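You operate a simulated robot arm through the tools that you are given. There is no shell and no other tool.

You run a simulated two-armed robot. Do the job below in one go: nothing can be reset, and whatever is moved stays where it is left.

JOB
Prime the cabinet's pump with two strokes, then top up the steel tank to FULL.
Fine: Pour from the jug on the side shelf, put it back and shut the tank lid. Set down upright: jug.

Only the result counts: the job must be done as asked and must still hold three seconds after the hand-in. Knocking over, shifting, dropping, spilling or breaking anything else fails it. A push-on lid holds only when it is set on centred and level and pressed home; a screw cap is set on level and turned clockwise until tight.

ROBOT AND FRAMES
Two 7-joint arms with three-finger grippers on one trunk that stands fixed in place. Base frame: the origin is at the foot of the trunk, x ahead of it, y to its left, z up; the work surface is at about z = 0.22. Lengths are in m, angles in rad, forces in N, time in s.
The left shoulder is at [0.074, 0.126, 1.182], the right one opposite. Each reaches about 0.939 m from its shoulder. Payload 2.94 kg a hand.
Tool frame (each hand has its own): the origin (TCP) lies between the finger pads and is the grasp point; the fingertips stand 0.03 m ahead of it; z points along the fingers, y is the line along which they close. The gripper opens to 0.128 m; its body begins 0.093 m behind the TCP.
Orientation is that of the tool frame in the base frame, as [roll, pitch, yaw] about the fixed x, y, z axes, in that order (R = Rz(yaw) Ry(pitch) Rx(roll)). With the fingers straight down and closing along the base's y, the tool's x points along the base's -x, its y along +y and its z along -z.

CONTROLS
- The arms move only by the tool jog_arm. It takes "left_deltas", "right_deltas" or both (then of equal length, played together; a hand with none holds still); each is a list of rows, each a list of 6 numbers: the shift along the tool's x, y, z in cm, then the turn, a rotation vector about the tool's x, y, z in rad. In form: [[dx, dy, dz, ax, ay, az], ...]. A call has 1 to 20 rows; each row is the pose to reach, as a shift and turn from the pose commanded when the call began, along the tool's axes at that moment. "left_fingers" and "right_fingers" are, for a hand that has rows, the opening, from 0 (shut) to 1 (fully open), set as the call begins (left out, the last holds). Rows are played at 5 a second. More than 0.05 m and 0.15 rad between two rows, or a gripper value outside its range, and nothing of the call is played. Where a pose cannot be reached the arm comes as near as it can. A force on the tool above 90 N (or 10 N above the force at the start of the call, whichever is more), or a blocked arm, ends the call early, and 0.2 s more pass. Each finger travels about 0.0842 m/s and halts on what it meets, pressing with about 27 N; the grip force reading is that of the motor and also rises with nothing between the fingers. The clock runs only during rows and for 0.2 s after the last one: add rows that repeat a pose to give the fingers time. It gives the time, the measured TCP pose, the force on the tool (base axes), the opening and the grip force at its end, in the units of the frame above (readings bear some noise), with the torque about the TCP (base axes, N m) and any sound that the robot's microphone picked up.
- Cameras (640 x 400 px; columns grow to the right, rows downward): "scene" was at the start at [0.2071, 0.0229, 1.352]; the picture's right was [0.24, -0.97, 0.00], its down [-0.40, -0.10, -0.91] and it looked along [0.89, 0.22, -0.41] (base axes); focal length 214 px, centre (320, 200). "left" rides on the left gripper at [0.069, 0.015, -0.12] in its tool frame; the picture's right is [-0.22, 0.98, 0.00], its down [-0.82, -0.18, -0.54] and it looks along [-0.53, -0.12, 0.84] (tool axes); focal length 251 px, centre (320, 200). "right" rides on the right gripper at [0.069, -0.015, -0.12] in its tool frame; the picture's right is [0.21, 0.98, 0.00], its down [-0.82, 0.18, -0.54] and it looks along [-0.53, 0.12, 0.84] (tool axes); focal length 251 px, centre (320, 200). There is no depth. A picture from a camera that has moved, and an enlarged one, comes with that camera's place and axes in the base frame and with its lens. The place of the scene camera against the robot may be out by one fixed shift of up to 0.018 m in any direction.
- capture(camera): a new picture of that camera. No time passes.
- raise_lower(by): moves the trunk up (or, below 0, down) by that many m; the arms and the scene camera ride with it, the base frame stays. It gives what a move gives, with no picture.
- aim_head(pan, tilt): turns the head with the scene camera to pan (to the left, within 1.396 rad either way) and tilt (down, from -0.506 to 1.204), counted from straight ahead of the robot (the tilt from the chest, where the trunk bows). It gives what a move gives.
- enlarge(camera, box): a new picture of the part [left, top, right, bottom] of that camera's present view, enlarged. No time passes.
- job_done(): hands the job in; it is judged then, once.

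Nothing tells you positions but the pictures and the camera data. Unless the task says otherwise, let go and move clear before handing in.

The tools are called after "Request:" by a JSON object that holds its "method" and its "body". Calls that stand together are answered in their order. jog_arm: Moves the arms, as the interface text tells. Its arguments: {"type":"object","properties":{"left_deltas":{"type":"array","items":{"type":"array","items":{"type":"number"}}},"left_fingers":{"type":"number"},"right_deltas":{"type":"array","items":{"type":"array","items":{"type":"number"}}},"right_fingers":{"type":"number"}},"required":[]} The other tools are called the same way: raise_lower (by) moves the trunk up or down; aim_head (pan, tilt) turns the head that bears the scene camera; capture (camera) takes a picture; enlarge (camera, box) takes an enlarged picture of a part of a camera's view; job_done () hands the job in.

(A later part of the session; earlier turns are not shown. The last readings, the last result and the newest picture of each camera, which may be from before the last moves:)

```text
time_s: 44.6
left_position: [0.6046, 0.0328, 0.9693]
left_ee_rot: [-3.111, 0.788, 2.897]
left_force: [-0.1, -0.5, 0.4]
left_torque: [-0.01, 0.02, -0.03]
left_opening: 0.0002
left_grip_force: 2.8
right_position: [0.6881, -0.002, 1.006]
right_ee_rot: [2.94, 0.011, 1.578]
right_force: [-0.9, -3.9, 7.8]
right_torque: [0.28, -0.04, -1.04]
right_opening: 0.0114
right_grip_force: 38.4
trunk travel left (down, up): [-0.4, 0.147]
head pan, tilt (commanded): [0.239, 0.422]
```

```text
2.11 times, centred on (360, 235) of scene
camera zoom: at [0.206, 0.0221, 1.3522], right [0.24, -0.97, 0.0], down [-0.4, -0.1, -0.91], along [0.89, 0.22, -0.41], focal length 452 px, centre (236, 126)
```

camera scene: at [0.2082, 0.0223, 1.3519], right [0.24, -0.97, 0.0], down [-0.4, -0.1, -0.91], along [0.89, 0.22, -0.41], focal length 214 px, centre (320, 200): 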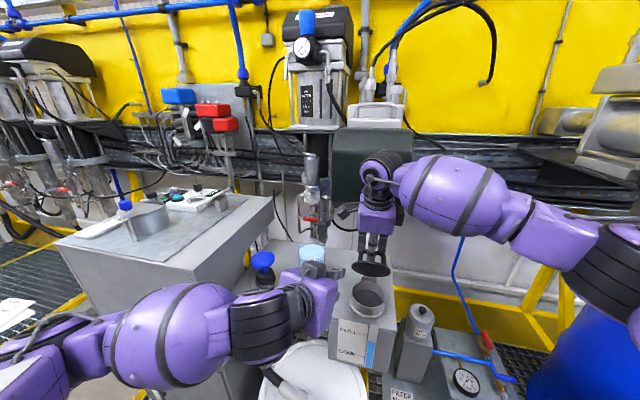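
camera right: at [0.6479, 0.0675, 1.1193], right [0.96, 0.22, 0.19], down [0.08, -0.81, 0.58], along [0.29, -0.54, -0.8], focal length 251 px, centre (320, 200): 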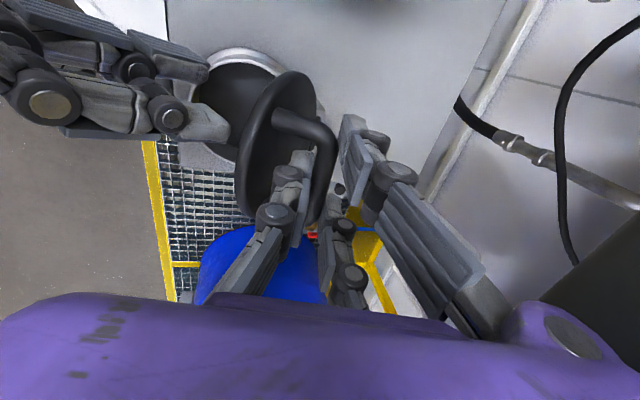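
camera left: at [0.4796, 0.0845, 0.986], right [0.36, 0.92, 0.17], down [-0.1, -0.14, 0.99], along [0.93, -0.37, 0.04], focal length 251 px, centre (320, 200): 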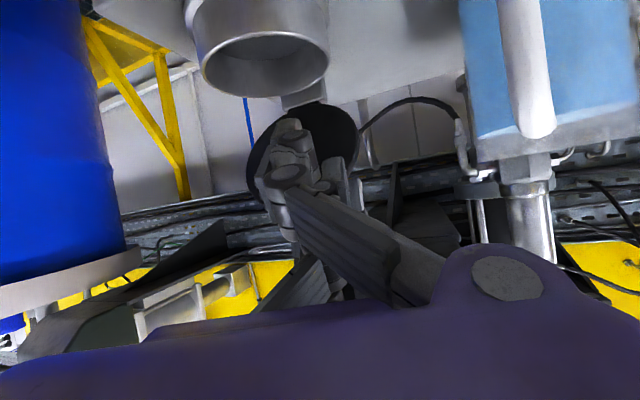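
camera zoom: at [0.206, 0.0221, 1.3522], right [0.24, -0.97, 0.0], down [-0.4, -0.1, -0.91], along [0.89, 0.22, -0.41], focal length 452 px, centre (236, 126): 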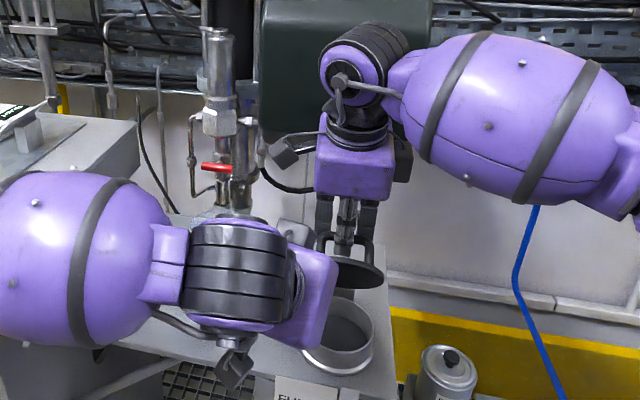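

Now the left hand is in reach. I'll ease it forward toward the lid's underside in 1 cm steps.

Request:
{"method": "jog_arm", "body": {"left_deltas": [[-0.74, -0.08, 0.74, 0, 0, 0], [-1.48, -0.16, 1.48, 0, 0, 0], [-1.48, -0.16, 1.48, 0, 0, 0]]}}

Request:
{"method": "capture", "body": {"camera": "right"}}

Request:
{"method": "capture", "body": {"camera": "left"}}

```text
time_s: 45.4
left_position: [0.6213, 0.0257, 0.9642]
left_ee_rot: [-3.11, 0.779, 2.895]
left_force: [-45.8, 8.9, -4.2]
left_torque: [-0.06, -0.58, -0.36]
left_opening: 0.0
left_grip_force: 3.4
right_position: [0.6929, -0.0014, 1.0061]
right_ee_rot: [2.934, 0.013, 1.574]
right_force: [38.3, -1.2, 0.3]
right_torque: [0.81, -0.35, -1.0]
right_opening: 0.0116
right_grip_force: 38.6
trunk travel left (down, up): [-0.4, 0.147]
head pan, tilt (commanded): [0.239, 0.422]
```

```text
taken
camera right: at [0.6505, 0.0678, 1.1191], right [0.95, 0.22, 0.2], down [0.07, -0.81, 0.58], along [0.29, -0.54, -0.79], focal length 251 px, centre (320, 200)
```

right: 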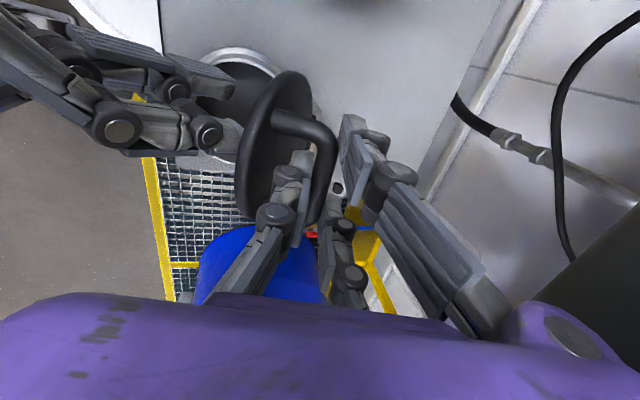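

```text
taken
camera left: at [0.4964, 0.078, 1.0016], right [0.41, 0.9, 0.13], down [0.16, -0.21, 0.97], along [0.9, -0.37, -0.23], focal length 251 px, centre (320, 200)
```

left: 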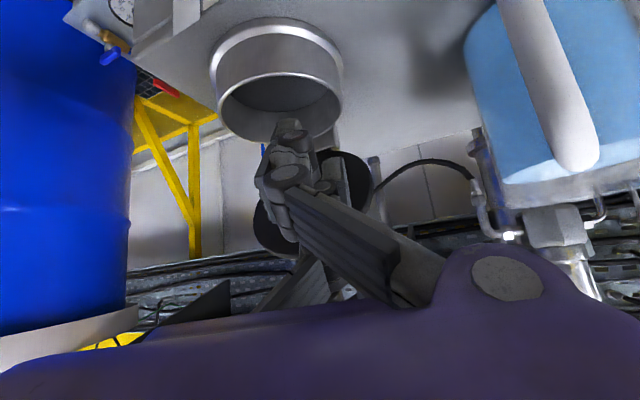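

The left fingers are pressing the lid's underside (−46 N on the left, +38 N on the right). Now I'll open the right fingers slightly and slide that hand up out of the handle.

Request:
{"method": "jog_arm", "body": {"right_deltas": [[0, 0, 0, 0, 0, 0], [0, 0, 0, 0, 0, 0], [0, 0, -1, 0, 0, 0], [0, 0, -2.5, 0, 0, 0], [0, 0, -4, 0, 0, 0], [0, 0, -4, 0, 0, 0]], "right_fingers": 0.22}}

Request:
{"method": "capture", "body": {"camera": "right"}}

Request:
{"method": "capture", "body": {"camera": "left"}}

Request:
{"method": "capture", "body": {"camera": "scene"}}

```text
time_s: 46.8
left_position: [0.6261, 0.0276, 0.9683]
left_ee_rot: [-3.111, 0.789, 2.901]
left_force: [0.7, 0.0, 0.0]
left_torque: [0.0, 0.01, 0.01]
left_opening: 0.0002
left_grip_force: 3.5
right_position: [0.6812, -0.0002, 1.0451]
right_ee_rot: [2.943, 0.013, 1.579]
right_force: [-0.6, 0.2, -0.1]
right_torque: [0.01, 0.02, -0.01]
right_opening: 0.0281
right_grip_force: 0.1
trunk travel left (down, up): [-0.4, 0.147]
head pan, tilt (commanded): [0.239, 0.422]
```

```text
taken
camera right: at [0.641, 0.0687, 1.1581], right [0.96, 0.23, 0.19], down [0.08, -0.81, 0.58], along [0.28, -0.54, -0.8], focal length 251 px, centre (320, 200)
```

right: 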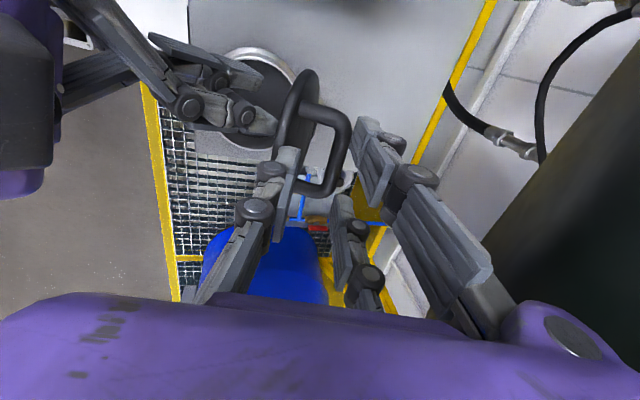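

```text
taken
camera left: at [0.5004, 0.0778, 1.004], right [0.4, 0.91, 0.13], down [0.15, -0.21, 0.97], along [0.9, -0.37, -0.21], focal length 251 px, centre (320, 200)
```

left: 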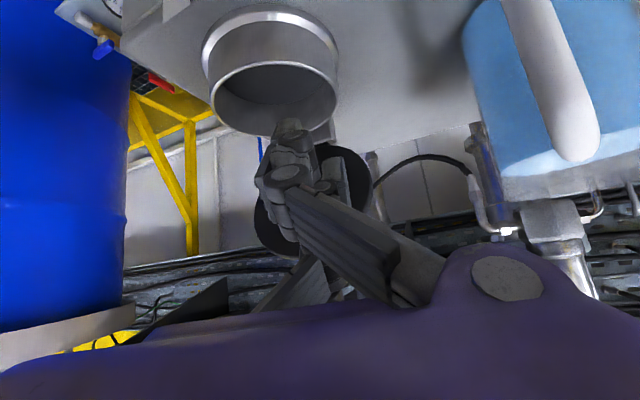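

```text
taken
camera scene: at [0.2073, 0.0228, 1.352], right [0.24, -0.97, 0.0], down [-0.4, -0.1, -0.91], along [0.89, 0.22, -0.41], focal length 214 px, centre (320, 200)
```

scene: 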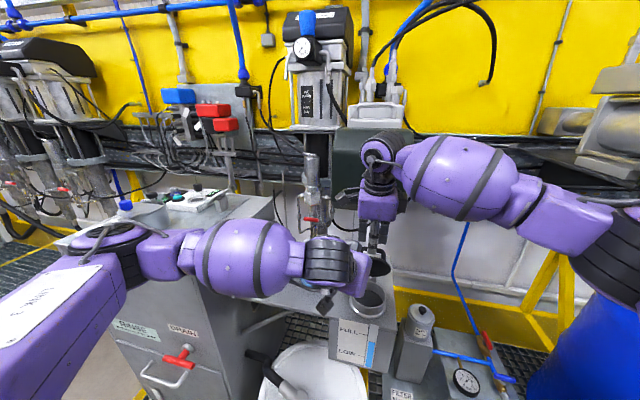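

Request:
{"method": "enlarge", "body": {"camera": "scene", "box": [320, 200, 420, 320]}}

Request:
{"method": "enlarge", "body": {"camera": "left", "box": [180, 0, 420, 260]}}

Request:
{"method": "enlarge", "body": {"camera": "right", "box": [160, 20, 400, 240]}}

```text
3.33 times, centred on (370, 260) of scene
camera zoom: at [0.2073, 0.0228, 1.352], right [0.24, -0.97, 0.0], down [-0.4, -0.1, -0.91], along [0.89, 0.22, -0.41], focal length 715 px, centre (153, 0)
```

zoom: 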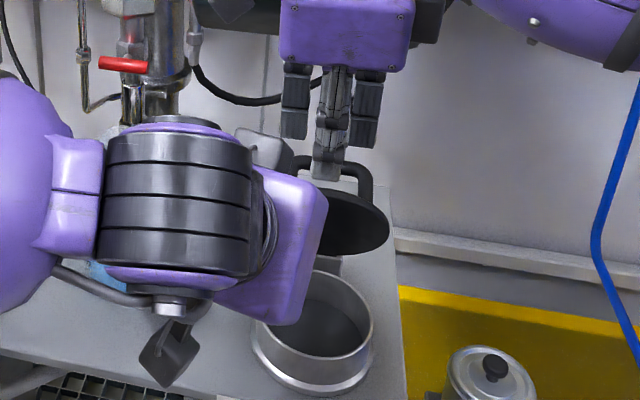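

```text
1.54 times, centred on (300, 130) of left
camera zoom: at [0.5004, 0.0778, 1.004], right [0.4, 0.91, 0.13], down [0.15, -0.21, 0.97], along [0.9, -0.37, -0.21], focal length 387 px, centre (351, 308)
```

zoom: 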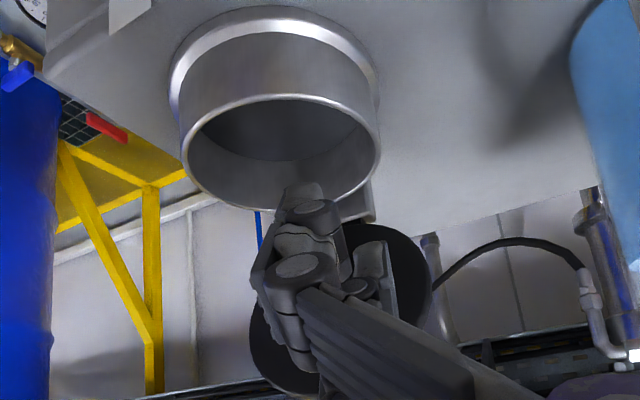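

```text
1.82 times, centred on (280, 130) of right
camera zoom: at [0.641, 0.0687, 1.1581], right [0.96, 0.23, 0.19], down [0.08, -0.81, 0.58], along [0.28, -0.54, -0.8], focal length 457 px, centre (393, 327)
```

zoom: 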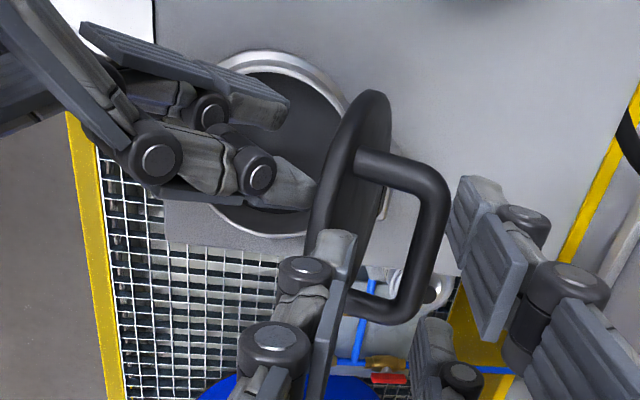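

The right hand is out of the handle and the lid is steep, about 70–75°. I'll lift the right hand away to the upper right, then push the lid further with the left.

Request:
{"method": "jog_arm", "body": {"right_deltas": [[0, 0, -2.5, 0, 0, 0], [0, 0, -5, 0, 0, 0], [0, -1, -8, 0, 0, 0], [-3, -3, -9, 0, 0, 0], [-7, -5, -9, 0, 0, 0], [-11, -7, -9, 0, 0, 0], [-15, -9, -9, 0, 0, 0], [-15, -9, -9, 0, 0, 0]]}}

Request:
{"method": "enlarge", "body": {"camera": "scene", "box": [320, 200, 420, 320]}}

Request:
{"method": "capture", "body": {"camera": "right"}}

```text
time_s: 48.6
left_position: [0.625, 0.0275, 0.9674]
left_ee_rot: [-3.112, 0.787, 2.899]
left_force: [0.4, -1.3, 0.0]
left_torque: [-0.04, 0.03, -0.05]
left_opening: 0.0002
left_grip_force: 3.1
right_position: [0.5764, -0.1498, 1.1155]
right_ee_rot: [2.944, 0.013, 1.58]
right_force: [0.4, 0.4, -0.6]
right_torque: [0.0, -0.01, -0.03]
right_opening: 0.0282
right_grip_force: 0.1
trunk travel left (down, up): [-0.4, 0.147]
head pan, tilt (commanded): [0.239, 0.422]
```

```text
3.33 times, centred on (370, 260) of scene
camera zoom: at [0.2076, 0.024, 1.3519], right [0.24, -0.97, 0.0], down [-0.4, -0.1, -0.91], along [0.89, 0.22, -0.41], focal length 715 px, centre (153, 0)
```

zoom: 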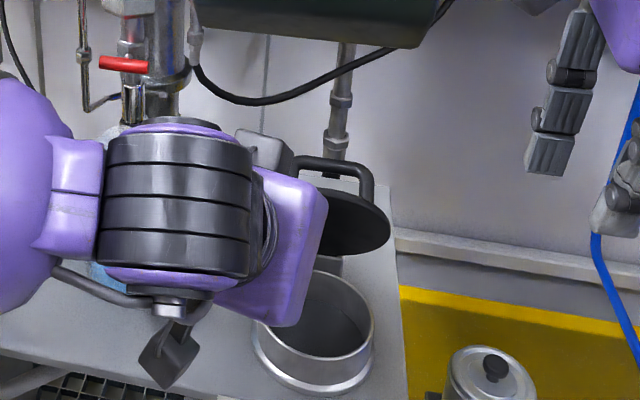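

```text
taken
camera right: at [0.5364, -0.0812, 1.2293], right [0.96, 0.22, 0.19], down [0.08, -0.81, 0.58], along [0.28, -0.54, -0.79], focal length 251 px, centre (320, 200)
```

right: 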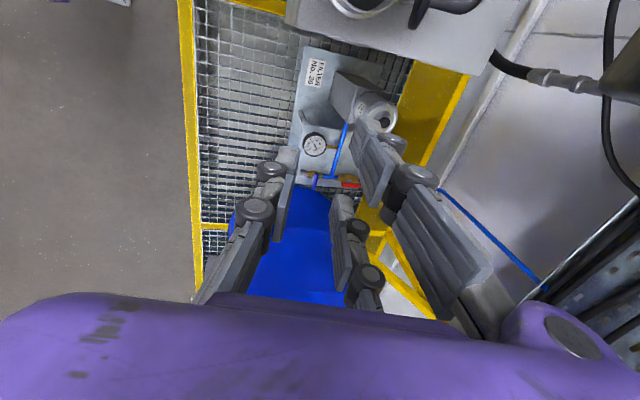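

Now I'll push the lid over with the left fingertips, 1 cm at a time.

Request:
{"method": "jog_arm", "body": {"left_deltas": [[-0.68, 0.24, 0.69, 0, 0, 0], [-1.37, 0.48, 1.38, 0, 0, 0], [-2.05, 0.72, 2.06, 0, 0, 0], [-2.74, 0.97, 2.75, 0, 0, 0], [-2.74, 0.97, 2.75, 0, 0, 0]]}}

Request:
{"method": "enlarge", "body": {"camera": "scene", "box": [320, 200, 420, 320]}}

Request:
{"method": "capture", "body": {"camera": "left"}}

```text
time_s: 49.8
left_position: [0.6671, 0.0264, 0.9692]
left_ee_rot: [-3.112, 0.787, 2.896]
left_force: [0.4, -0.1, -0.6]
left_torque: [-0.02, -0.01, 0.03]
left_opening: 0.0002
left_grip_force: 3.0
right_position: [0.5774, -0.1516, 1.1158]
right_ee_rot: [2.943, 0.012, 1.579]
right_force: [-0.1, -0.5, -0.2]
right_torque: [-0.02, -0.01, 0.01]
right_opening: 0.0283
right_grip_force: 0.1
trunk travel left (down, up): [-0.4, 0.147]
head pan, tilt (commanded): [0.239, 0.422]
```

```text
3.33 times, centred on (370, 260) of scene
camera zoom: at [0.207, 0.0229, 1.352], right [0.24, -0.97, 0.0], down [-0.4, -0.1, -0.91], along [0.89, 0.22, -0.41], focal length 715 px, centre (153, 0)
```

zoom: 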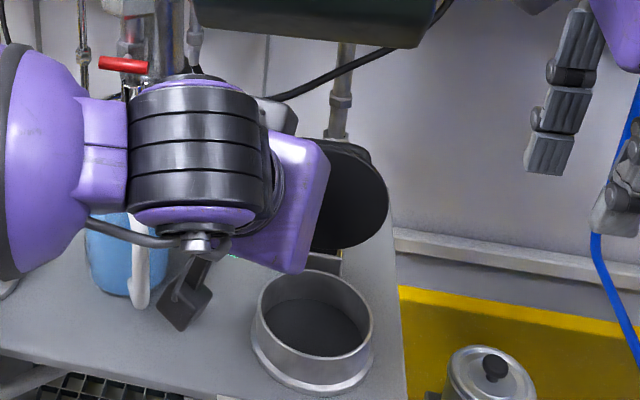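

```text
taken
camera left: at [0.5406, 0.0772, 1.0036], right [0.4, 0.91, 0.13], down [0.15, -0.21, 0.97], along [0.9, -0.37, -0.22], focal length 251 px, centre (320, 200)
```

left: 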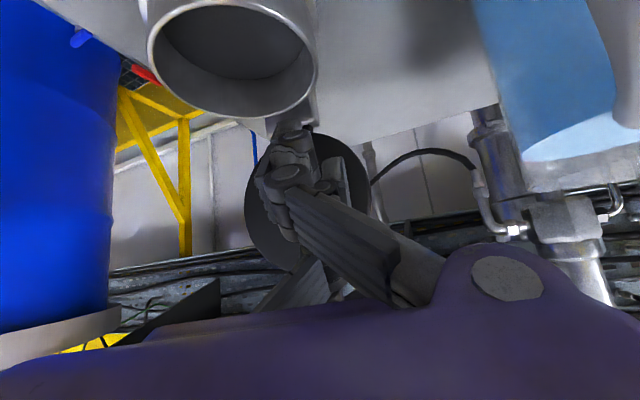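

The lid is near vertical. I'll push 2 cm further to take it past vertical.

Request:
{"method": "jog_arm", "body": {"left_deltas": [[-0.68, 0.24, 0.69, 0, 0, 0], [-1.37, 0.48, 1.38, 0, 0, 0], [-1.37, 0.48, 1.38, 0, 0, 0]]}}

Request:
{"method": "enlarge", "body": {"camera": "scene", "box": [320, 200, 420, 320]}}

Request:
{"method": "capture", "body": {"camera": "left"}}

```text
time_s: 50.6
left_position: [0.6862, 0.0266, 0.9679]
left_ee_rot: [-3.11, 0.791, 2.899]
left_force: [-0.1, -0.2, -0.2]
left_torque: [0.02, 0.01, -0.03]
left_opening: 0.0
left_grip_force: 2.5
right_position: [0.5775, -0.1513, 1.1169]
right_ee_rot: [2.943, 0.013, 1.578]
right_force: [0.4, -1.2, -0.3]
right_torque: [0.0, -0.02, 0.01]
right_opening: 0.0283
right_grip_force: 0.1
trunk travel left (down, up): [-0.4, 0.147]
head pan, tilt (commanded): [0.239, 0.422]
```

```text
3.33 times, centred on (370, 260) of scene
camera zoom: at [0.207, 0.0229, 1.352], right [0.24, -0.97, 0.0], down [-0.4, -0.1, -0.91], along [0.89, 0.22, -0.41], focal length 715 px, centre (153, 0)
```

zoom: 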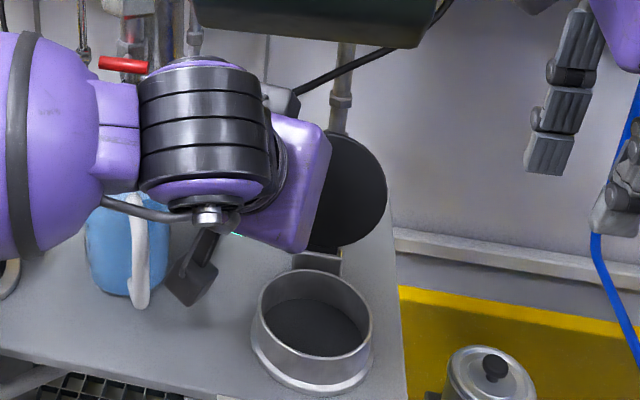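

```text
taken
camera left: at [0.5603, 0.0765, 1.0037], right [0.4, 0.91, 0.13], down [0.15, -0.21, 0.97], along [0.9, -0.37, -0.22], focal length 251 px, centre (320, 200)
```

left: 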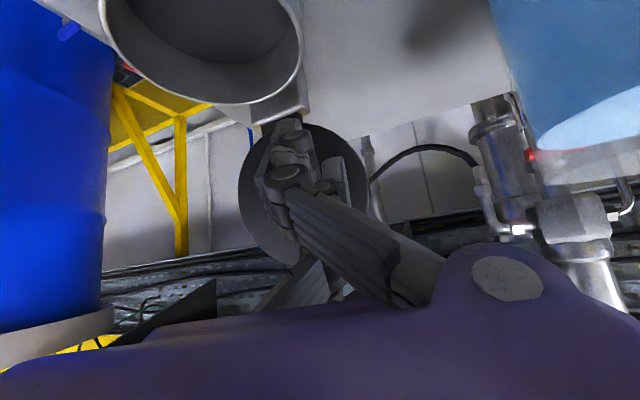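

The lid looks past vertical. I'll pull the left hand back a few centimetres and check that it stays open.

Request:
{"method": "jog_arm", "body": {"left_deltas": [[0.68, -0.24, -0.69, 0, 0, 0], [1.37, -0.48, -1.38, 0, 0, 0], [2.05, -0.72, -2.06, 0, 0, 0], [2.74, -0.97, -2.75, 0, 0, 0], [2.74, -0.97, -2.75, 0, 0, 0]]}}

Request:
{"method": "enlarge", "body": {"camera": "scene", "box": [320, 200, 420, 320]}}

Request:
{"method": "capture", "body": {"camera": "left"}}

```text
time_s: 51.8
left_position: [0.6444, 0.0263, 0.9675]
left_ee_rot: [-3.11, 0.786, 2.898]
left_force: [-0.2, 0.0, -0.8]
left_torque: [0.04, 0.0, 0.03]
left_opening: 0.0002
left_grip_force: 2.9
right_position: [0.5767, -0.1507, 1.1176]
right_ee_rot: [2.943, 0.011, 1.58]
right_force: [0.3, -0.6, 0.4]
right_torque: [-0.06, 0.0, 0.01]
right_opening: 0.0283
right_grip_force: 0.0
trunk travel left (down, up): [-0.4, 0.147]
head pan, tilt (commanded): [0.239, 0.422]
```

```text
3.33 times, centred on (370, 260) of scene
camera zoom: at [0.2072, 0.0229, 1.352], right [0.24, -0.97, 0.0], down [-0.4, -0.1, -0.91], along [0.89, 0.22, -0.41], focal length 715 px, centre (153, 0)
```

zoom: 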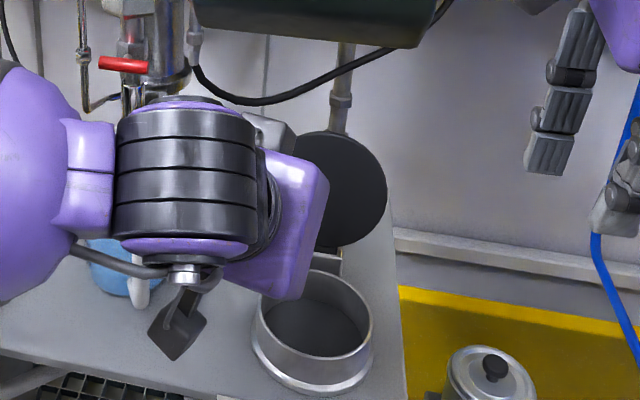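

```text
taken
camera left: at [0.5195, 0.0773, 1.0035], right [0.4, 0.91, 0.13], down [0.15, -0.21, 0.97], along [0.9, -0.37, -0.22], focal length 251 px, centre (320, 200)
```

left: 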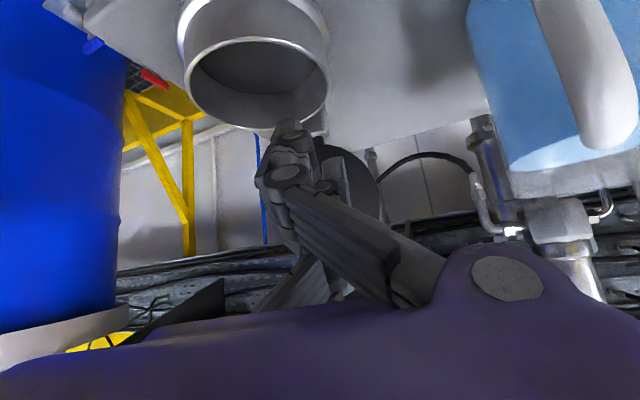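

The lid stays open by itself. I'll pull both hands back and up so I can lower the trunk, which gives the left arm a flatter approach to the jug.

Request:
{"method": "jog_arm", "body": {"left_deltas": [[1.34, -0.72, -2.77, 0, 0, 0], [2.68, -1.45, -5.54, 0, 0, 0], [2.13, -0.78, -9.6, 0, 0, 0], [1.58, -0.12, -13.65, 0, 0, 0], [1.03, 0.55, -17.7, 0, 0, 0], [0.48, 1.22, -21.75, 0, 0, 0], [0.48, 1.22, -21.75, 0, 0, 0]], "right_deltas": [[-1, -1, -2.5, 0, 0, 0], [-2, -2, -5, 0, 0, 0], [-3, -3, -8, 0, 0, 0], [-4, -4, -11, 0, 0, 0], [-5, -5, -14, 0, 0, 0], [-6, -6, -17, 0, 0, 0], [-6, -6, -17, 0, 0, 0]]}}

Request:
{"method": "capture", "body": {"camera": "scene"}}

Request:
{"method": "capture", "body": {"camera": "left"}}

```text
time_s: 53.4
left_position: [0.5201, 0.0699, 1.0862]
left_ee_rot: [-3.11, 0.785, 2.902]
left_force: [0.5, -0.8, -0.9]
left_torque: [-0.01, 0.03, -0.01]
left_opening: 0.0
left_grip_force: 2.9
left hand out of reach, approached as far as the arm can: row 6, 7
right_position: [0.4834, -0.2099, 1.2717]
right_ee_rot: [2.943, 0.014, 1.58]
right_force: [0.3, -0.2, -0.1]
right_torque: [0.01, 0.02, -0.04]
right_opening: 0.0281
right_grip_force: 0.1
trunk travel left (down, up): [-0.4, 0.147]
head pan, tilt (commanded): [0.239, 0.422]
```

```text
taken
camera scene: at [0.2076, 0.0233, 1.3519], right [0.24, -0.97, 0.0], down [-0.4, -0.1, -0.91], along [0.89, 0.22, -0.41], focal length 214 px, centre (320, 200)
```

scene: 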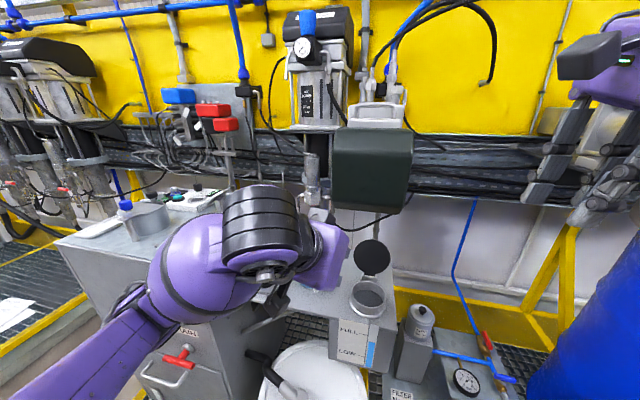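

```text
taken
camera left: at [0.3947, 0.1202, 1.1214], right [0.4, 0.91, 0.13], down [0.15, -0.21, 0.97], along [0.9, -0.37, -0.22], focal length 251 px, centre (320, 200)
```

left: 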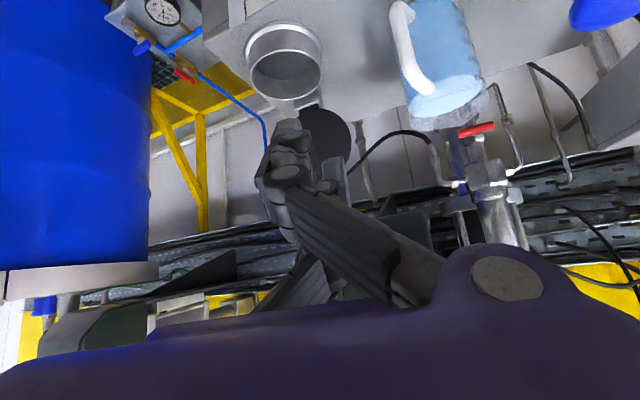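

The lid is open and stable, and both hands are clear. I'll lower the trunk by 0.12 m.

Request:
{"method": "raise_lower", "body": {"by": -0.12}}

Request:
{"method": "capture", "body": {"camera": "scene"}}

```text
time_s: 54.9
left_position: [0.5247, 0.0704, 0.9203]
left_ee_rot: [-3.075, 0.674, 2.923]
left_force: [-0.5, -0.2, 0.3]
left_torque: [0.0, 0.0, 0.02]
left_opening: 0.0002
left_grip_force: 3.0
right_position: [0.4844, -0.2105, 1.1517]
right_ee_rot: [2.94, 0.013, 1.579]
right_force: [-0.7, 0.4, -0.2]
right_torque: [0.02, -0.04, -0.02]
right_opening: 0.0281
right_grip_force: 0.1
trunk travel left (down, up): [-0.28, 0.267]
head pan, tilt (commanded): [0.239, 0.422]
```

```text
taken
camera scene: at [0.237, 0.0229, 1.2327], right [0.24, -0.97, 0.0], down [-0.4, -0.1, -0.91], along [0.89, 0.22, -0.41], focal length 214 px, centre (320, 200)
```

scene: 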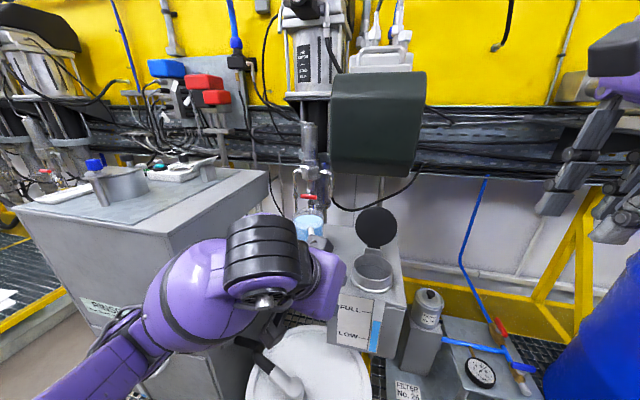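

Next I'll stage the left hand for the jug: pointing along the handle's azimuth (+24°), 25° below horizontal, with the fingers fully open, at about (0.565, 0.109, 1.0).

Request:
{"method": "jog_arm", "body": {"left_deltas": [[-1.22, 0.73, -0.75, -0.0947, -0.0765, -0.0638], [-2.44, 1.45, -1.51, -0.1895, -0.1529, -0.1275], [-3.67, 2.18, -2.26, -0.2842, -0.2294, -0.1913], [-4.89, 2.9, -3.01, -0.3789, -0.3058, -0.255], [-6.11, 3.63, -3.77, -0.4737, -0.3823, -0.3188], [-7.33, 4.35, -4.52, -0.5684, -0.4587, -0.3825], [-7.33, 4.35, -4.52, -0.5684, -0.4587, -0.3825]], "left_fingers": 1.0}}

Request:
{"method": "capture", "body": {"camera": "left"}}

Request:
{"method": "capture", "body": {"camera": "scene"}}

```text
time_s: 56.5
left_position: [0.5651, 0.1092, 0.9995]
left_ee_rot: [-3.14, 1.135, -2.721]
left_force: [-0.1, 0.4, -0.1]
left_torque: [0.02, 0.0, 0.03]
left_opening: 0.128
left_grip_force: 0.0
left hand out of reach, approached as far as the arm can: row 1, 2, 3, 4
right_position: [0.4836, -0.2089, 1.1517]
right_ee_rot: [2.943, 0.011, 1.579]
right_force: [-0.4, -0.4, 0.1]
right_torque: [0.0, -0.02, 0.0]
right_opening: 0.0282
right_grip_force: 0.0
trunk travel left (down, up): [-0.28, 0.267]
head pan, tilt (commanded): [0.239, 0.422]
```

```text
taken
camera left: at [0.4331, 0.0665, 0.9877], right [-0.32, 0.93, 0.19], down [-0.06, -0.22, 0.97], along [0.95, 0.3, 0.12], focal length 251 px, centre (320, 200)
```

left: 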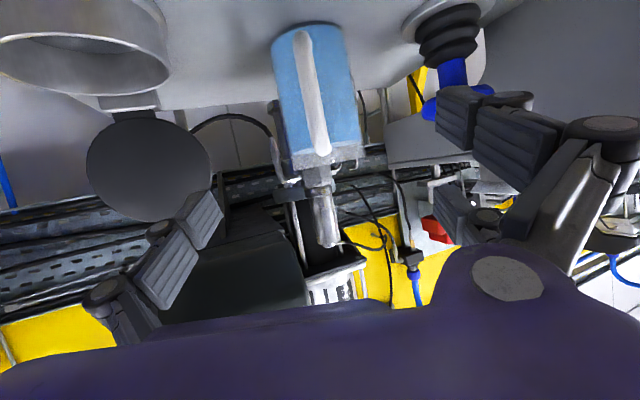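

```text
taken
camera scene: at [0.2374, 0.0236, 1.2325], right [0.24, -0.97, 0.0], down [-0.4, -0.1, -0.91], along [0.89, 0.22, -0.41], focal length 214 px, centre (320, 200)
```

scene: 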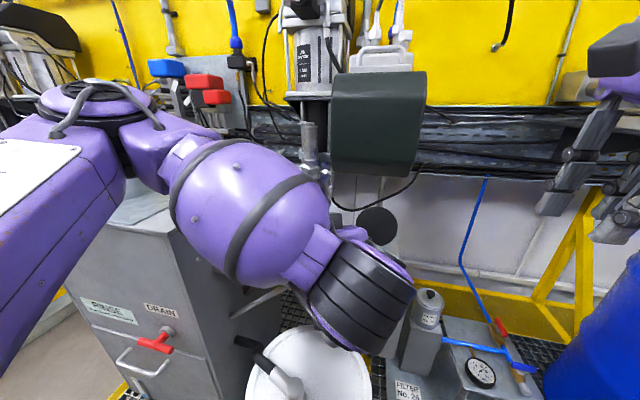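

The handle and jug axis line up with the hand. I'll advance along the finger direction with the fingers straddling the handle, stopping part way to check.

Request:
{"method": "jog_arm", "body": {"left_deltas": [[0, 0, 2.5, 0, 0, 0], [0, 0, 5, 0, 0, 0], [0, 0, 7.5, 0, 0, 0], [0, 0, 9.5, 0, 0, 0], [0, 0, 9.5, 0, 0, 0]], "left_fingers": 0.9}}

Request:
{"method": "capture", "body": {"camera": "left"}}

Request:
{"method": "enlarge", "body": {"camera": "scene", "box": [240, 160, 420, 300]}}

```text
time_s: 57.7
left_position: [0.6445, 0.1427, 0.9593]
left_ee_rot: [3.14, 1.135, -2.723]
left_force: [0.2, -0.1, 0.1]
left_torque: [0.01, 0.01, 0.01]
left_opening: 0.1151
left_grip_force: 0.1
right_position: [0.4832, -0.2092, 1.1526]
right_ee_rot: [2.944, 0.011, 1.58]
right_force: [0.4, -0.2, 0.2]
right_torque: [-0.01, 0.02, 0.01]
right_opening: 0.0281
right_grip_force: 0.1
trunk travel left (down, up): [-0.28, 0.267]
head pan, tilt (commanded): [0.239, 0.422]
```

```text
taken
camera left: at [0.5117, 0.1011, 0.9476], right [-0.31, 0.93, 0.2], down [-0.06, -0.22, 0.97], along [0.95, 0.29, 0.12], focal length 251 px, centre (320, 200)
```

left: 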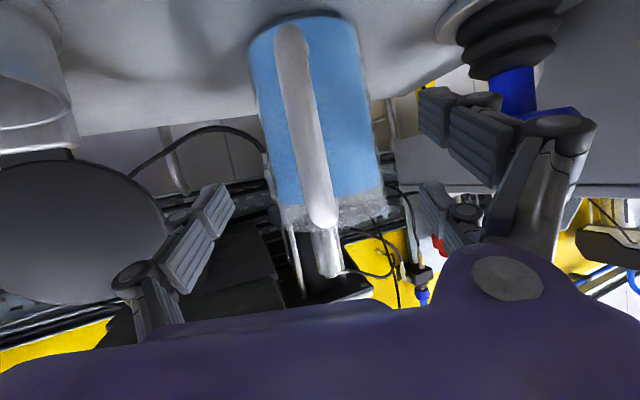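

```text
2.86 times, centred on (330, 230) of scene
camera zoom: at [0.2371, 0.0228, 1.2327], right [0.24, -0.97, 0.0], down [-0.4, -0.1, -0.91], along [0.89, 0.22, -0.41], focal length 613 px, centre (291, 114)
```

zoom: 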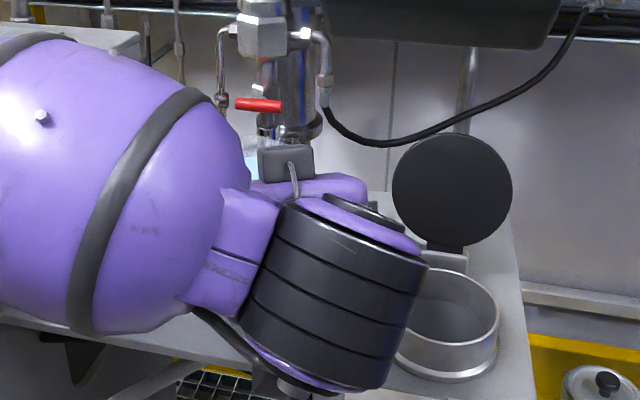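

Request:
{"method": "jog_arm", "body": {"left_deltas": [[0, 0, 1.5, 0, 0, 0], [0, 0, 3, 0, 0, 0], [0, 0, 4.0, 0, 0, 0], [0, 0, 4.0, 0, 0, 0]]}}

Request:
{"method": "capture", "body": {"camera": "left"}}

Request:
{"method": "enlarge", "body": {"camera": "scene", "box": [240, 160, 420, 300]}}

```text
time_s: 58.7
left_position: [0.6769, 0.1585, 0.9417]
left_ee_rot: [-3.141, 1.135, -2.726]
left_force: [0.8, -0.4, -0.1]
left_torque: [-0.01, 0.0, 0.0]
left_opening: 0.1154
left_grip_force: 0.0
right_position: [0.4836, -0.21, 1.1529]
right_ee_rot: [2.942, 0.013, 1.58]
right_force: [0.2, 0.0, 0.2]
right_torque: [-0.04, 0.04, 0.0]
right_opening: 0.0279
right_grip_force: 0.1
trunk travel left (down, up): [-0.28, 0.267]
head pan, tilt (commanded): [0.239, 0.422]
```

```text
taken
camera left: at [0.5448, 0.1163, 0.9311], right [-0.31, 0.93, 0.19], down [-0.06, -0.22, 0.97], along [0.95, 0.29, 0.12], focal length 251 px, centre (320, 200)
```

left: 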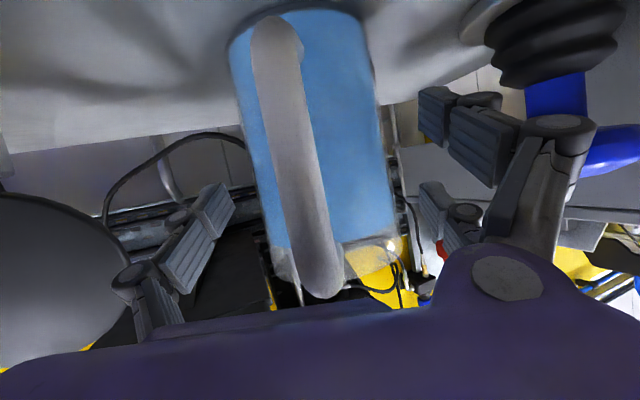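

```text
2.86 times, centred on (330, 230) of scene
camera zoom: at [0.2372, 0.0229, 1.2326], right [0.24, -0.97, 0.0], down [-0.4, -0.1, -0.91], along [0.89, 0.22, -0.41], focal length 613 px, centre (291, 114)
```

zoom: 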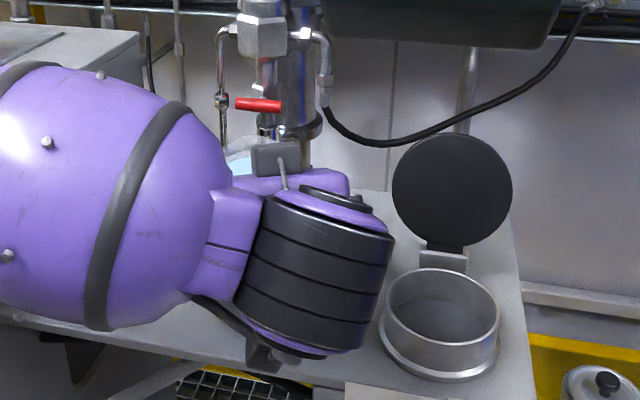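

The jug is between the fingers and centred. I'll close the grip.

Request:
{"method": "jog_arm", "body": {"left_deltas": [[0, 0, 0, 0, 0, 0], [0, 0, 0, 0, 0, 0], [0, 0, 0, 0, 0, 0], [0, 0, 0, 0, 0, 0], [0, 0, 0, 0, 0, 0]], "left_fingers": 0.3}}

Request:
{"method": "capture", "body": {"camera": "left"}}

```text
time_s: 59.9
left_position: [0.6765, 0.1582, 0.9426]
left_ee_rot: [3.139, 1.136, -2.725]
left_force: [0.2, 1.1, 0.9]
left_torque: [0.35, 0.1, 0.02]
left_opening: 0.0772
left_grip_force: 27.2
right_position: [0.485, -0.2102, 1.1525]
right_ee_rot: [2.944, 0.014, 1.58]
right_force: [0.7, -0.1, 0.2]
right_torque: [0.04, 0.0, -0.01]
right_opening: 0.0279
right_grip_force: 0.1
trunk travel left (down, up): [-0.28, 0.267]
head pan, tilt (commanded): [0.239, 0.422]
```

```text
taken
camera left: at [0.5447, 0.1165, 0.9312], right [-0.31, 0.93, 0.2], down [-0.06, -0.22, 0.97], along [0.95, 0.29, 0.12], focal length 251 px, centre (320, 200)
```

left: 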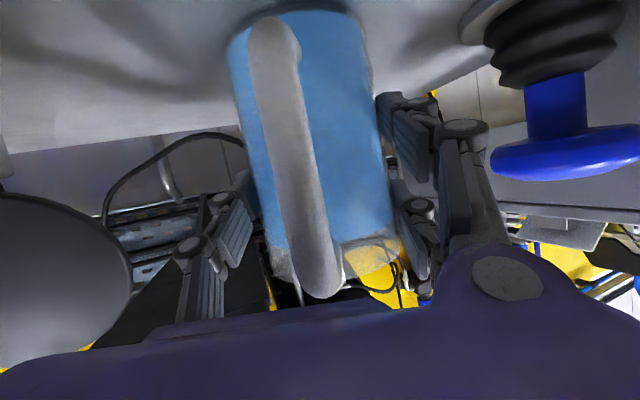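

It is gripped (opening 0.077, 27 N). I'll lift straight up gently.

Request:
{"method": "jog_arm", "body": {"left_deltas": [[-0.45, 0, -0.21, 0, 0, 0], [-0.91, 0, -0.42, 0, 0, 0], [-1.81, 0, -0.84, 0, 0, 0], [-2.72, 0, -1.27, 0, 0, 0], [-2.72, 0, -1.27, 0, 0, 0]]}}

Request:
{"method": "capture", "body": {"camera": "left"}}

Request:
{"method": "capture", "body": {"camera": "scene"}}

```text
time_s: 61.1
left_position: [0.678, 0.1582, 0.9717]
left_ee_rot: [3.14, 1.133, -2.726]
left_force: [-0.7, -0.6, -5.3]
left_torque: [-0.04, 0.02, 0.02]
left_opening: 0.0776
left_grip_force: 27.1
right_position: [0.4851, -0.2097, 1.1532]
right_ee_rot: [2.942, 0.012, 1.579]
right_force: [0.0, -0.1, 0.9]
right_torque: [0.01, 0.01, 0.0]
right_opening: 0.0284
right_grip_force: 0.0
trunk travel left (down, up): [-0.28, 0.267]
head pan, tilt (commanded): [0.239, 0.422]
```

```text
taken
camera left: at [0.5453, 0.1156, 0.9604], right [-0.31, 0.93, 0.2], down [-0.06, -0.22, 0.97], along [0.95, 0.29, 0.12], focal length 251 px, centre (320, 200)
```

left: 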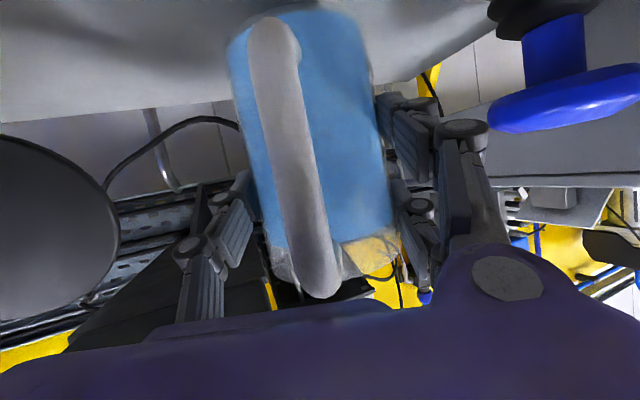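

```text
taken
camera scene: at [0.238, 0.023, 1.2325], right [0.24, -0.97, 0.0], down [-0.4, -0.1, -0.91], along [0.89, 0.22, -0.41], focal length 214 px, centre (320, 200)
```

scene: 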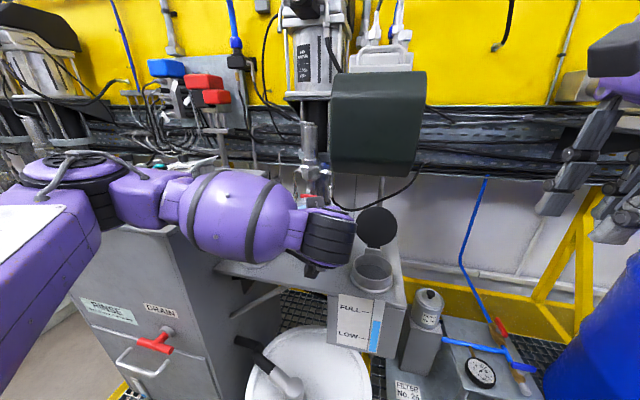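

The jug is held (about 5.3 N). I'll raise it a bit and retreat toward me, keeping it level, before swinging to the tank.

Request:
{"method": "jog_arm", "body": {"left_deltas": [[-1.36, 0, -0.63, 0, 0, 0], [-2.72, 0, -1.27, 0, 0, 0], [-2.33, 0.53, -4.36, 0, 0, 0], [-1.94, 1.06, -7.45, 0, 0, 0], [-1.54, 1.6, -10.53, 0, 0, 0], [-1.54, 1.6, -10.53, 0, 0, 0]]}}

Request:
{"method": "capture", "body": {"camera": "scene"}}

```text
time_s: 62.5
left_position: [0.5886, 0.1362, 1.0303]
left_ee_rot: [3.14, 1.131, -2.724]
left_force: [-0.9, 0.2, -5.5]
left_torque: [0.0, 0.03, 0.03]
left_opening: 0.0771
left_grip_force: 27.2
right_position: [0.4853, -0.2093, 1.1518]
right_ee_rot: [2.943, 0.011, 1.579]
right_force: [-0.1, -0.2, -0.1]
right_torque: [0.0, 0.02, -0.02]
right_opening: 0.0282
right_grip_force: 0.0
trunk travel left (down, up): [-0.28, 0.267]
head pan, tilt (commanded): [0.239, 0.422]
```

```text
taken
camera scene: at [0.2388, 0.0236, 1.2323], right [0.24, -0.97, 0.0], down [-0.4, -0.1, -0.91], along [0.89, 0.22, -0.41], focal length 214 px, centre (320, 200)
```

scene: 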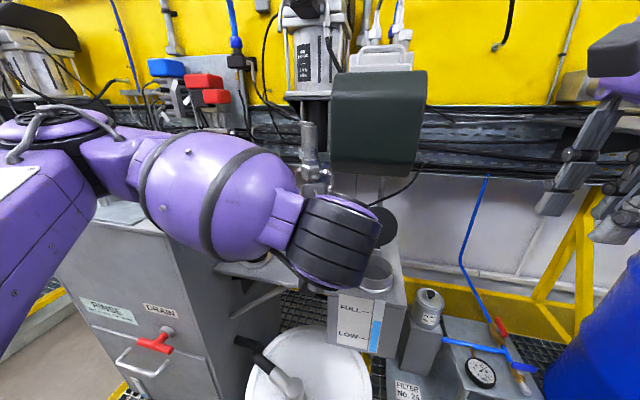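

The jug is level and clear. I'll read the gauge closely from this height, then swing to the tank.

Request:
{"method": "enlarge", "body": {"camera": "scene", "box": [320, 280, 400, 360]}}

Request:
{"method": "jog_arm", "body": {"left_deltas": [[0.6, -1.7, -0.9, 0.1075, 0, 0.0501], [1.2, -3.4, -1.8, 0.215, 0, 0.1002], [1.9, -5.1, -2.7, 0.3226, 0, 0.1502]]}}

```text
5.00 times, centred on (360, 320) of scene
camera zoom: at [0.2388, 0.0236, 1.2323], right [0.24, -0.97, 0.0], down [-0.4, -0.1, -0.91], along [0.89, 0.22, -0.41], focal length 1072 px, centre (120, -400)
```

zoom: 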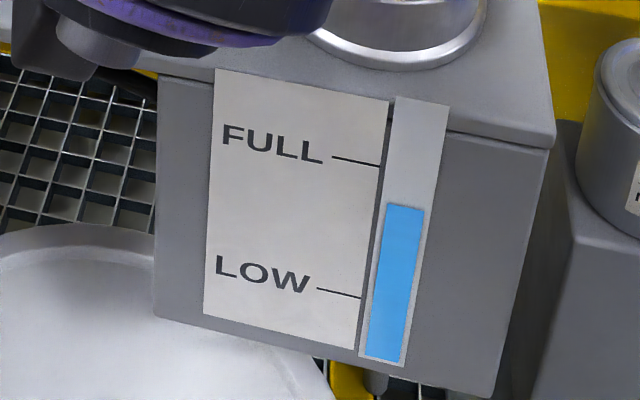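

```text
time_s: 63.3
left_position: [0.5837, 0.0756, 1.0211]
left_ee_rot: [3.135, 1.129, -3.086]
left_force: [0.8, 0.3, -4.5]
left_torque: [-0.03, 0.06, -0.01]
left_opening: 0.0773
left_grip_force: 27.0
right_position: [0.4859, -0.2096, 1.1512]
right_ee_rot: [2.943, 0.013, 1.578]
right_force: [0.3, -0.2, -0.6]
right_torque: [-0.02, 0.04, -0.02]
right_opening: 0.028
right_grip_force: 0.0
trunk travel left (down, up): [-0.28, 0.267]
head pan, tilt (commanded): [0.239, 0.422]
```

The gauge reads about 0.73, so roughly another quarter of the LOW–FULL span is needed. I'll continue swinging the jug to just in front of and above the filler neck, still upright.

Request:
{"method": "jog_arm", "body": {"left_deltas": [[0.28, -2.1, -1.29, 0.0693, 0, 0.0328], [0.56, -4.2, -2.58, 0.1386, 0, 0.0655], [0.84, -6.3, -3.88, 0.2079, 0, 0.0983], [0.84, -6.3, -3.88, 0.2079, 0, 0.0983]]}}

Request:
{"method": "capture", "body": {"camera": "scene"}}

Request:
{"method": "capture", "body": {"camera": "left"}}

Request:
{"method": "capture", "body": {"camera": "right"}}

```text
time_s: 64.3
left_position: [0.5683, 0.0091, 1.0391]
left_ee_rot: [3.137, 1.134, 2.969]
left_force: [0.2, -2.3, -5.3]
left_torque: [0.05, 0.02, 0.03]
left_opening: 0.0776
left_grip_force: 27.0
left hand out of reach, approached as far as the arm can: row 1, 2, 3, 4
right_position: [0.4846, -0.2099, 1.1522]
right_ee_rot: [2.942, 0.009, 1.579]
right_force: [0.0, 0.3, 0.6]
right_torque: [0.07, -0.03, 0.01]
right_opening: 0.0283
right_grip_force: 0.1
trunk travel left (down, up): [-0.28, 0.267]
head pan, tilt (commanded): [0.239, 0.422]
```

```text
taken
camera scene: at [0.2376, 0.0221, 1.2326], right [0.24, -0.97, 0.0], down [-0.4, -0.1, -0.91], along [0.89, 0.22, -0.41], focal length 214 px, centre (320, 200)
```

scene: 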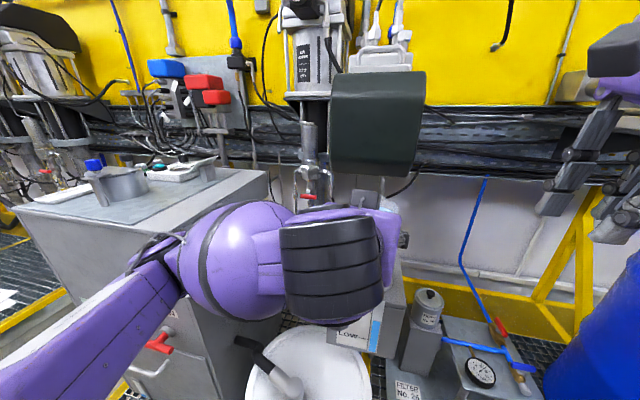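

```text
taken
camera left: at [0.4351, 0.0464, 1.0267], right [0.25, 0.95, 0.2], down [-0.17, -0.16, 0.97], along [0.95, -0.28, 0.12], focal length 251 px, centre (320, 200)
```

left: 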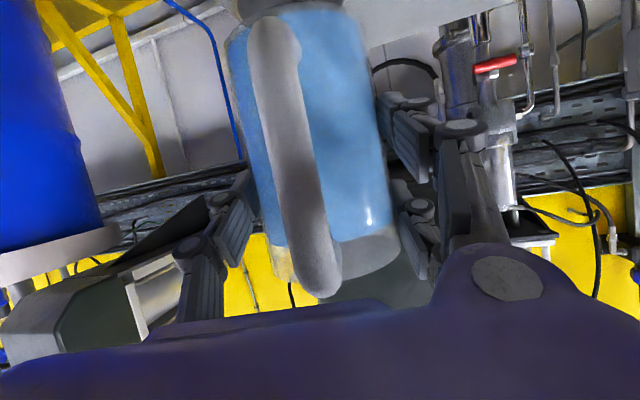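

```text
taken
camera right: at [0.4441, -0.1411, 1.265], right [0.96, 0.22, 0.19], down [0.08, -0.81, 0.57], along [0.28, -0.53, -0.8], focal length 251 px, centre (320, 200)
```

right: 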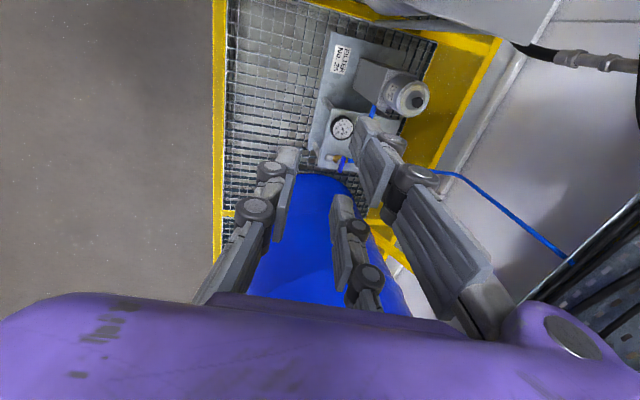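

The jug is upright with its spout near the opening. I'll tilt to 12°, below the point where it should pour, while bringing the lip to the right spot.

Request:
{"method": "jog_arm", "body": {"left_deltas": [[2.2, -0.1, 0.13, 0, 0.105, 0], [4.41, -0.19, 0.27, 0, 0.209, 0], [4.41, -0.19, 0.27, 0, 0.209, 0]]}}

Request:
{"method": "capture", "body": {"camera": "left"}}

Request:
{"method": "capture", "body": {"camera": "scene"}}

```text
time_s: 65.1
left_position: [0.5513, 0.0095, 0.9979]
left_ee_rot: [3.141, 0.924, 2.972]
left_force: [0.2, -0.1, -5.4]
left_torque: [0.02, 0.05, 0.0]
left_opening: 0.0773
left_grip_force: 27.6
right_position: [0.4844, -0.2092, 1.1524]
right_ee_rot: [2.943, 0.011, 1.581]
right_force: [-0.8, -0.6, -0.6]
right_torque: [0.02, 0.0, 0.0]
right_opening: 0.0283
right_grip_force: 0.0
trunk travel left (down, up): [-0.28, 0.267]
head pan, tilt (commanded): [0.239, 0.422]
```

```text
taken
camera left: at [0.4193, 0.0478, 1.0143], right [0.29, 0.94, 0.17], down [0.03, -0.19, 0.98], along [0.96, -0.28, -0.09], focal length 251 px, centre (320, 200)
```

left: 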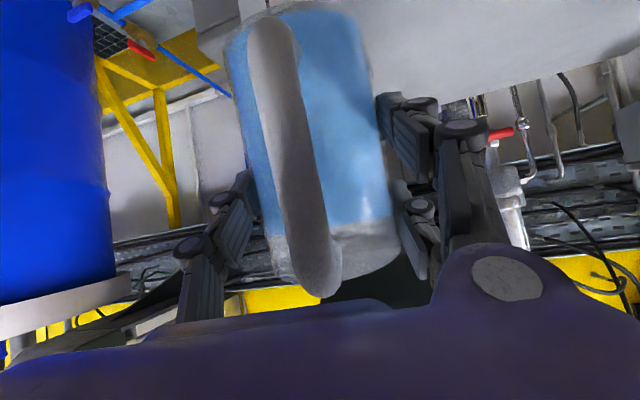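

```text
taken
camera scene: at [0.2377, 0.0229, 1.2325], right [0.24, -0.97, 0.0], down [-0.4, -0.1, -0.91], along [0.89, 0.22, -0.41], focal length 214 px, centre (320, 200)
```

scene: 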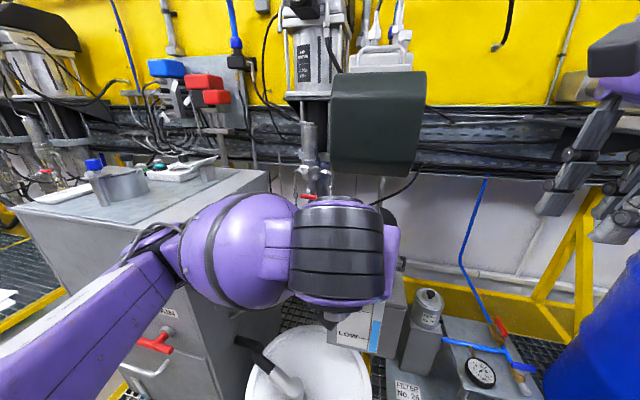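

At 12° nothing should be flowing yet. Before pouring I'll turn the right hand so its camera watches the neck and gauge from the right.

Request:
{"method": "jog_arm", "body": {"right_deltas": [[0.1, 0.04, 0.5, 0.0143, 0.0143, -0.1423], [0.2, 0.08, 1.0, 0.0285, 0.0285, -0.2845], [0.3, 0.12, 1.5, 0.0428, 0.0428, -0.4268], [0.4, 0.16, 2.0, 0.0571, 0.0571, -0.5691], [0.5, 0.2, 2.5, 0.0714, 0.0714, -0.7114], [0.6, 0.24, 3.0, 0.0856, 0.0856, -0.8536], [0.7, 0.28, 3.5, 0.0999, 0.0999, -0.9959], [0.8, 0.32, 4.0, 0.1142, 0.1142, -1.1382], [0.9, 0.36, 4.5, 0.1285, 0.1285, -1.2805], [1.0, 0.4, 5.0, 0.1427, 0.1427, -1.4227], [1.0, 0.44, 5.4, 0.157, 0.157, -1.565], [1.0, 0.44, 5.4, 0.157, 0.157, -1.565]], "right_fingers": 0}}

Request:
{"method": "capture", "body": {"camera": "right"}}

Request:
{"method": "capture", "body": {"camera": "scene"}}

```text
time_s: 67.7
left_position: [0.5517, 0.0091, 0.9964]
left_ee_rot: [3.141, 0.924, 2.971]
left_force: [-0.6, 0.3, -6.3]
left_torque: [0.02, -0.01, 0.0]
left_opening: 0.0771
left_grip_force: 27.0
right_position: [0.4991, -0.2014, 1.1003]
right_ee_rot: [-3.13, 0.0, -3.134]
right_force: [-0.3, 0.5, 0.3]
right_torque: [0.01, 0.0, 0.0]
right_opening: 0.0
right_grip_force: 2.9
trunk travel left (down, up): [-0.28, 0.267]
head pan, tilt (commanded): [0.239, 0.422]
```

```text
taken
camera right: at [0.4297, -0.2154, 1.2193], right [-0.22, 0.97, -0.01], down [0.82, 0.19, 0.54], along [0.53, 0.11, -0.84], focal length 251 px, centre (320, 200)
```

right: 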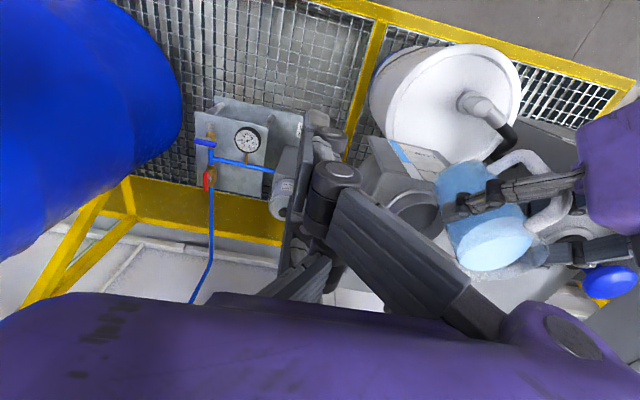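

```text
taken
camera scene: at [0.2377, 0.0229, 1.2325], right [0.24, -0.97, 0.0], down [-0.4, -0.1, -0.91], along [0.89, 0.22, -0.41], focal length 214 px, centre (320, 200)
```

scene: 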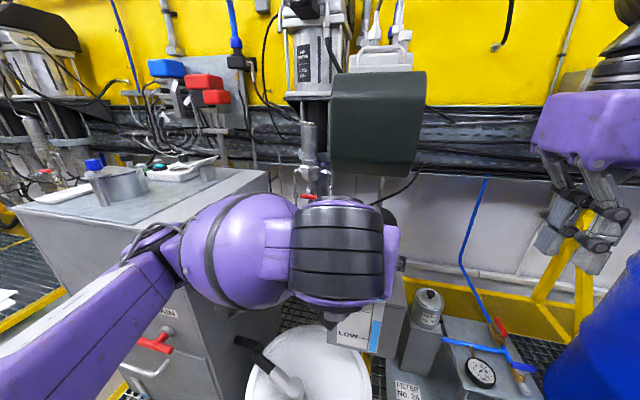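

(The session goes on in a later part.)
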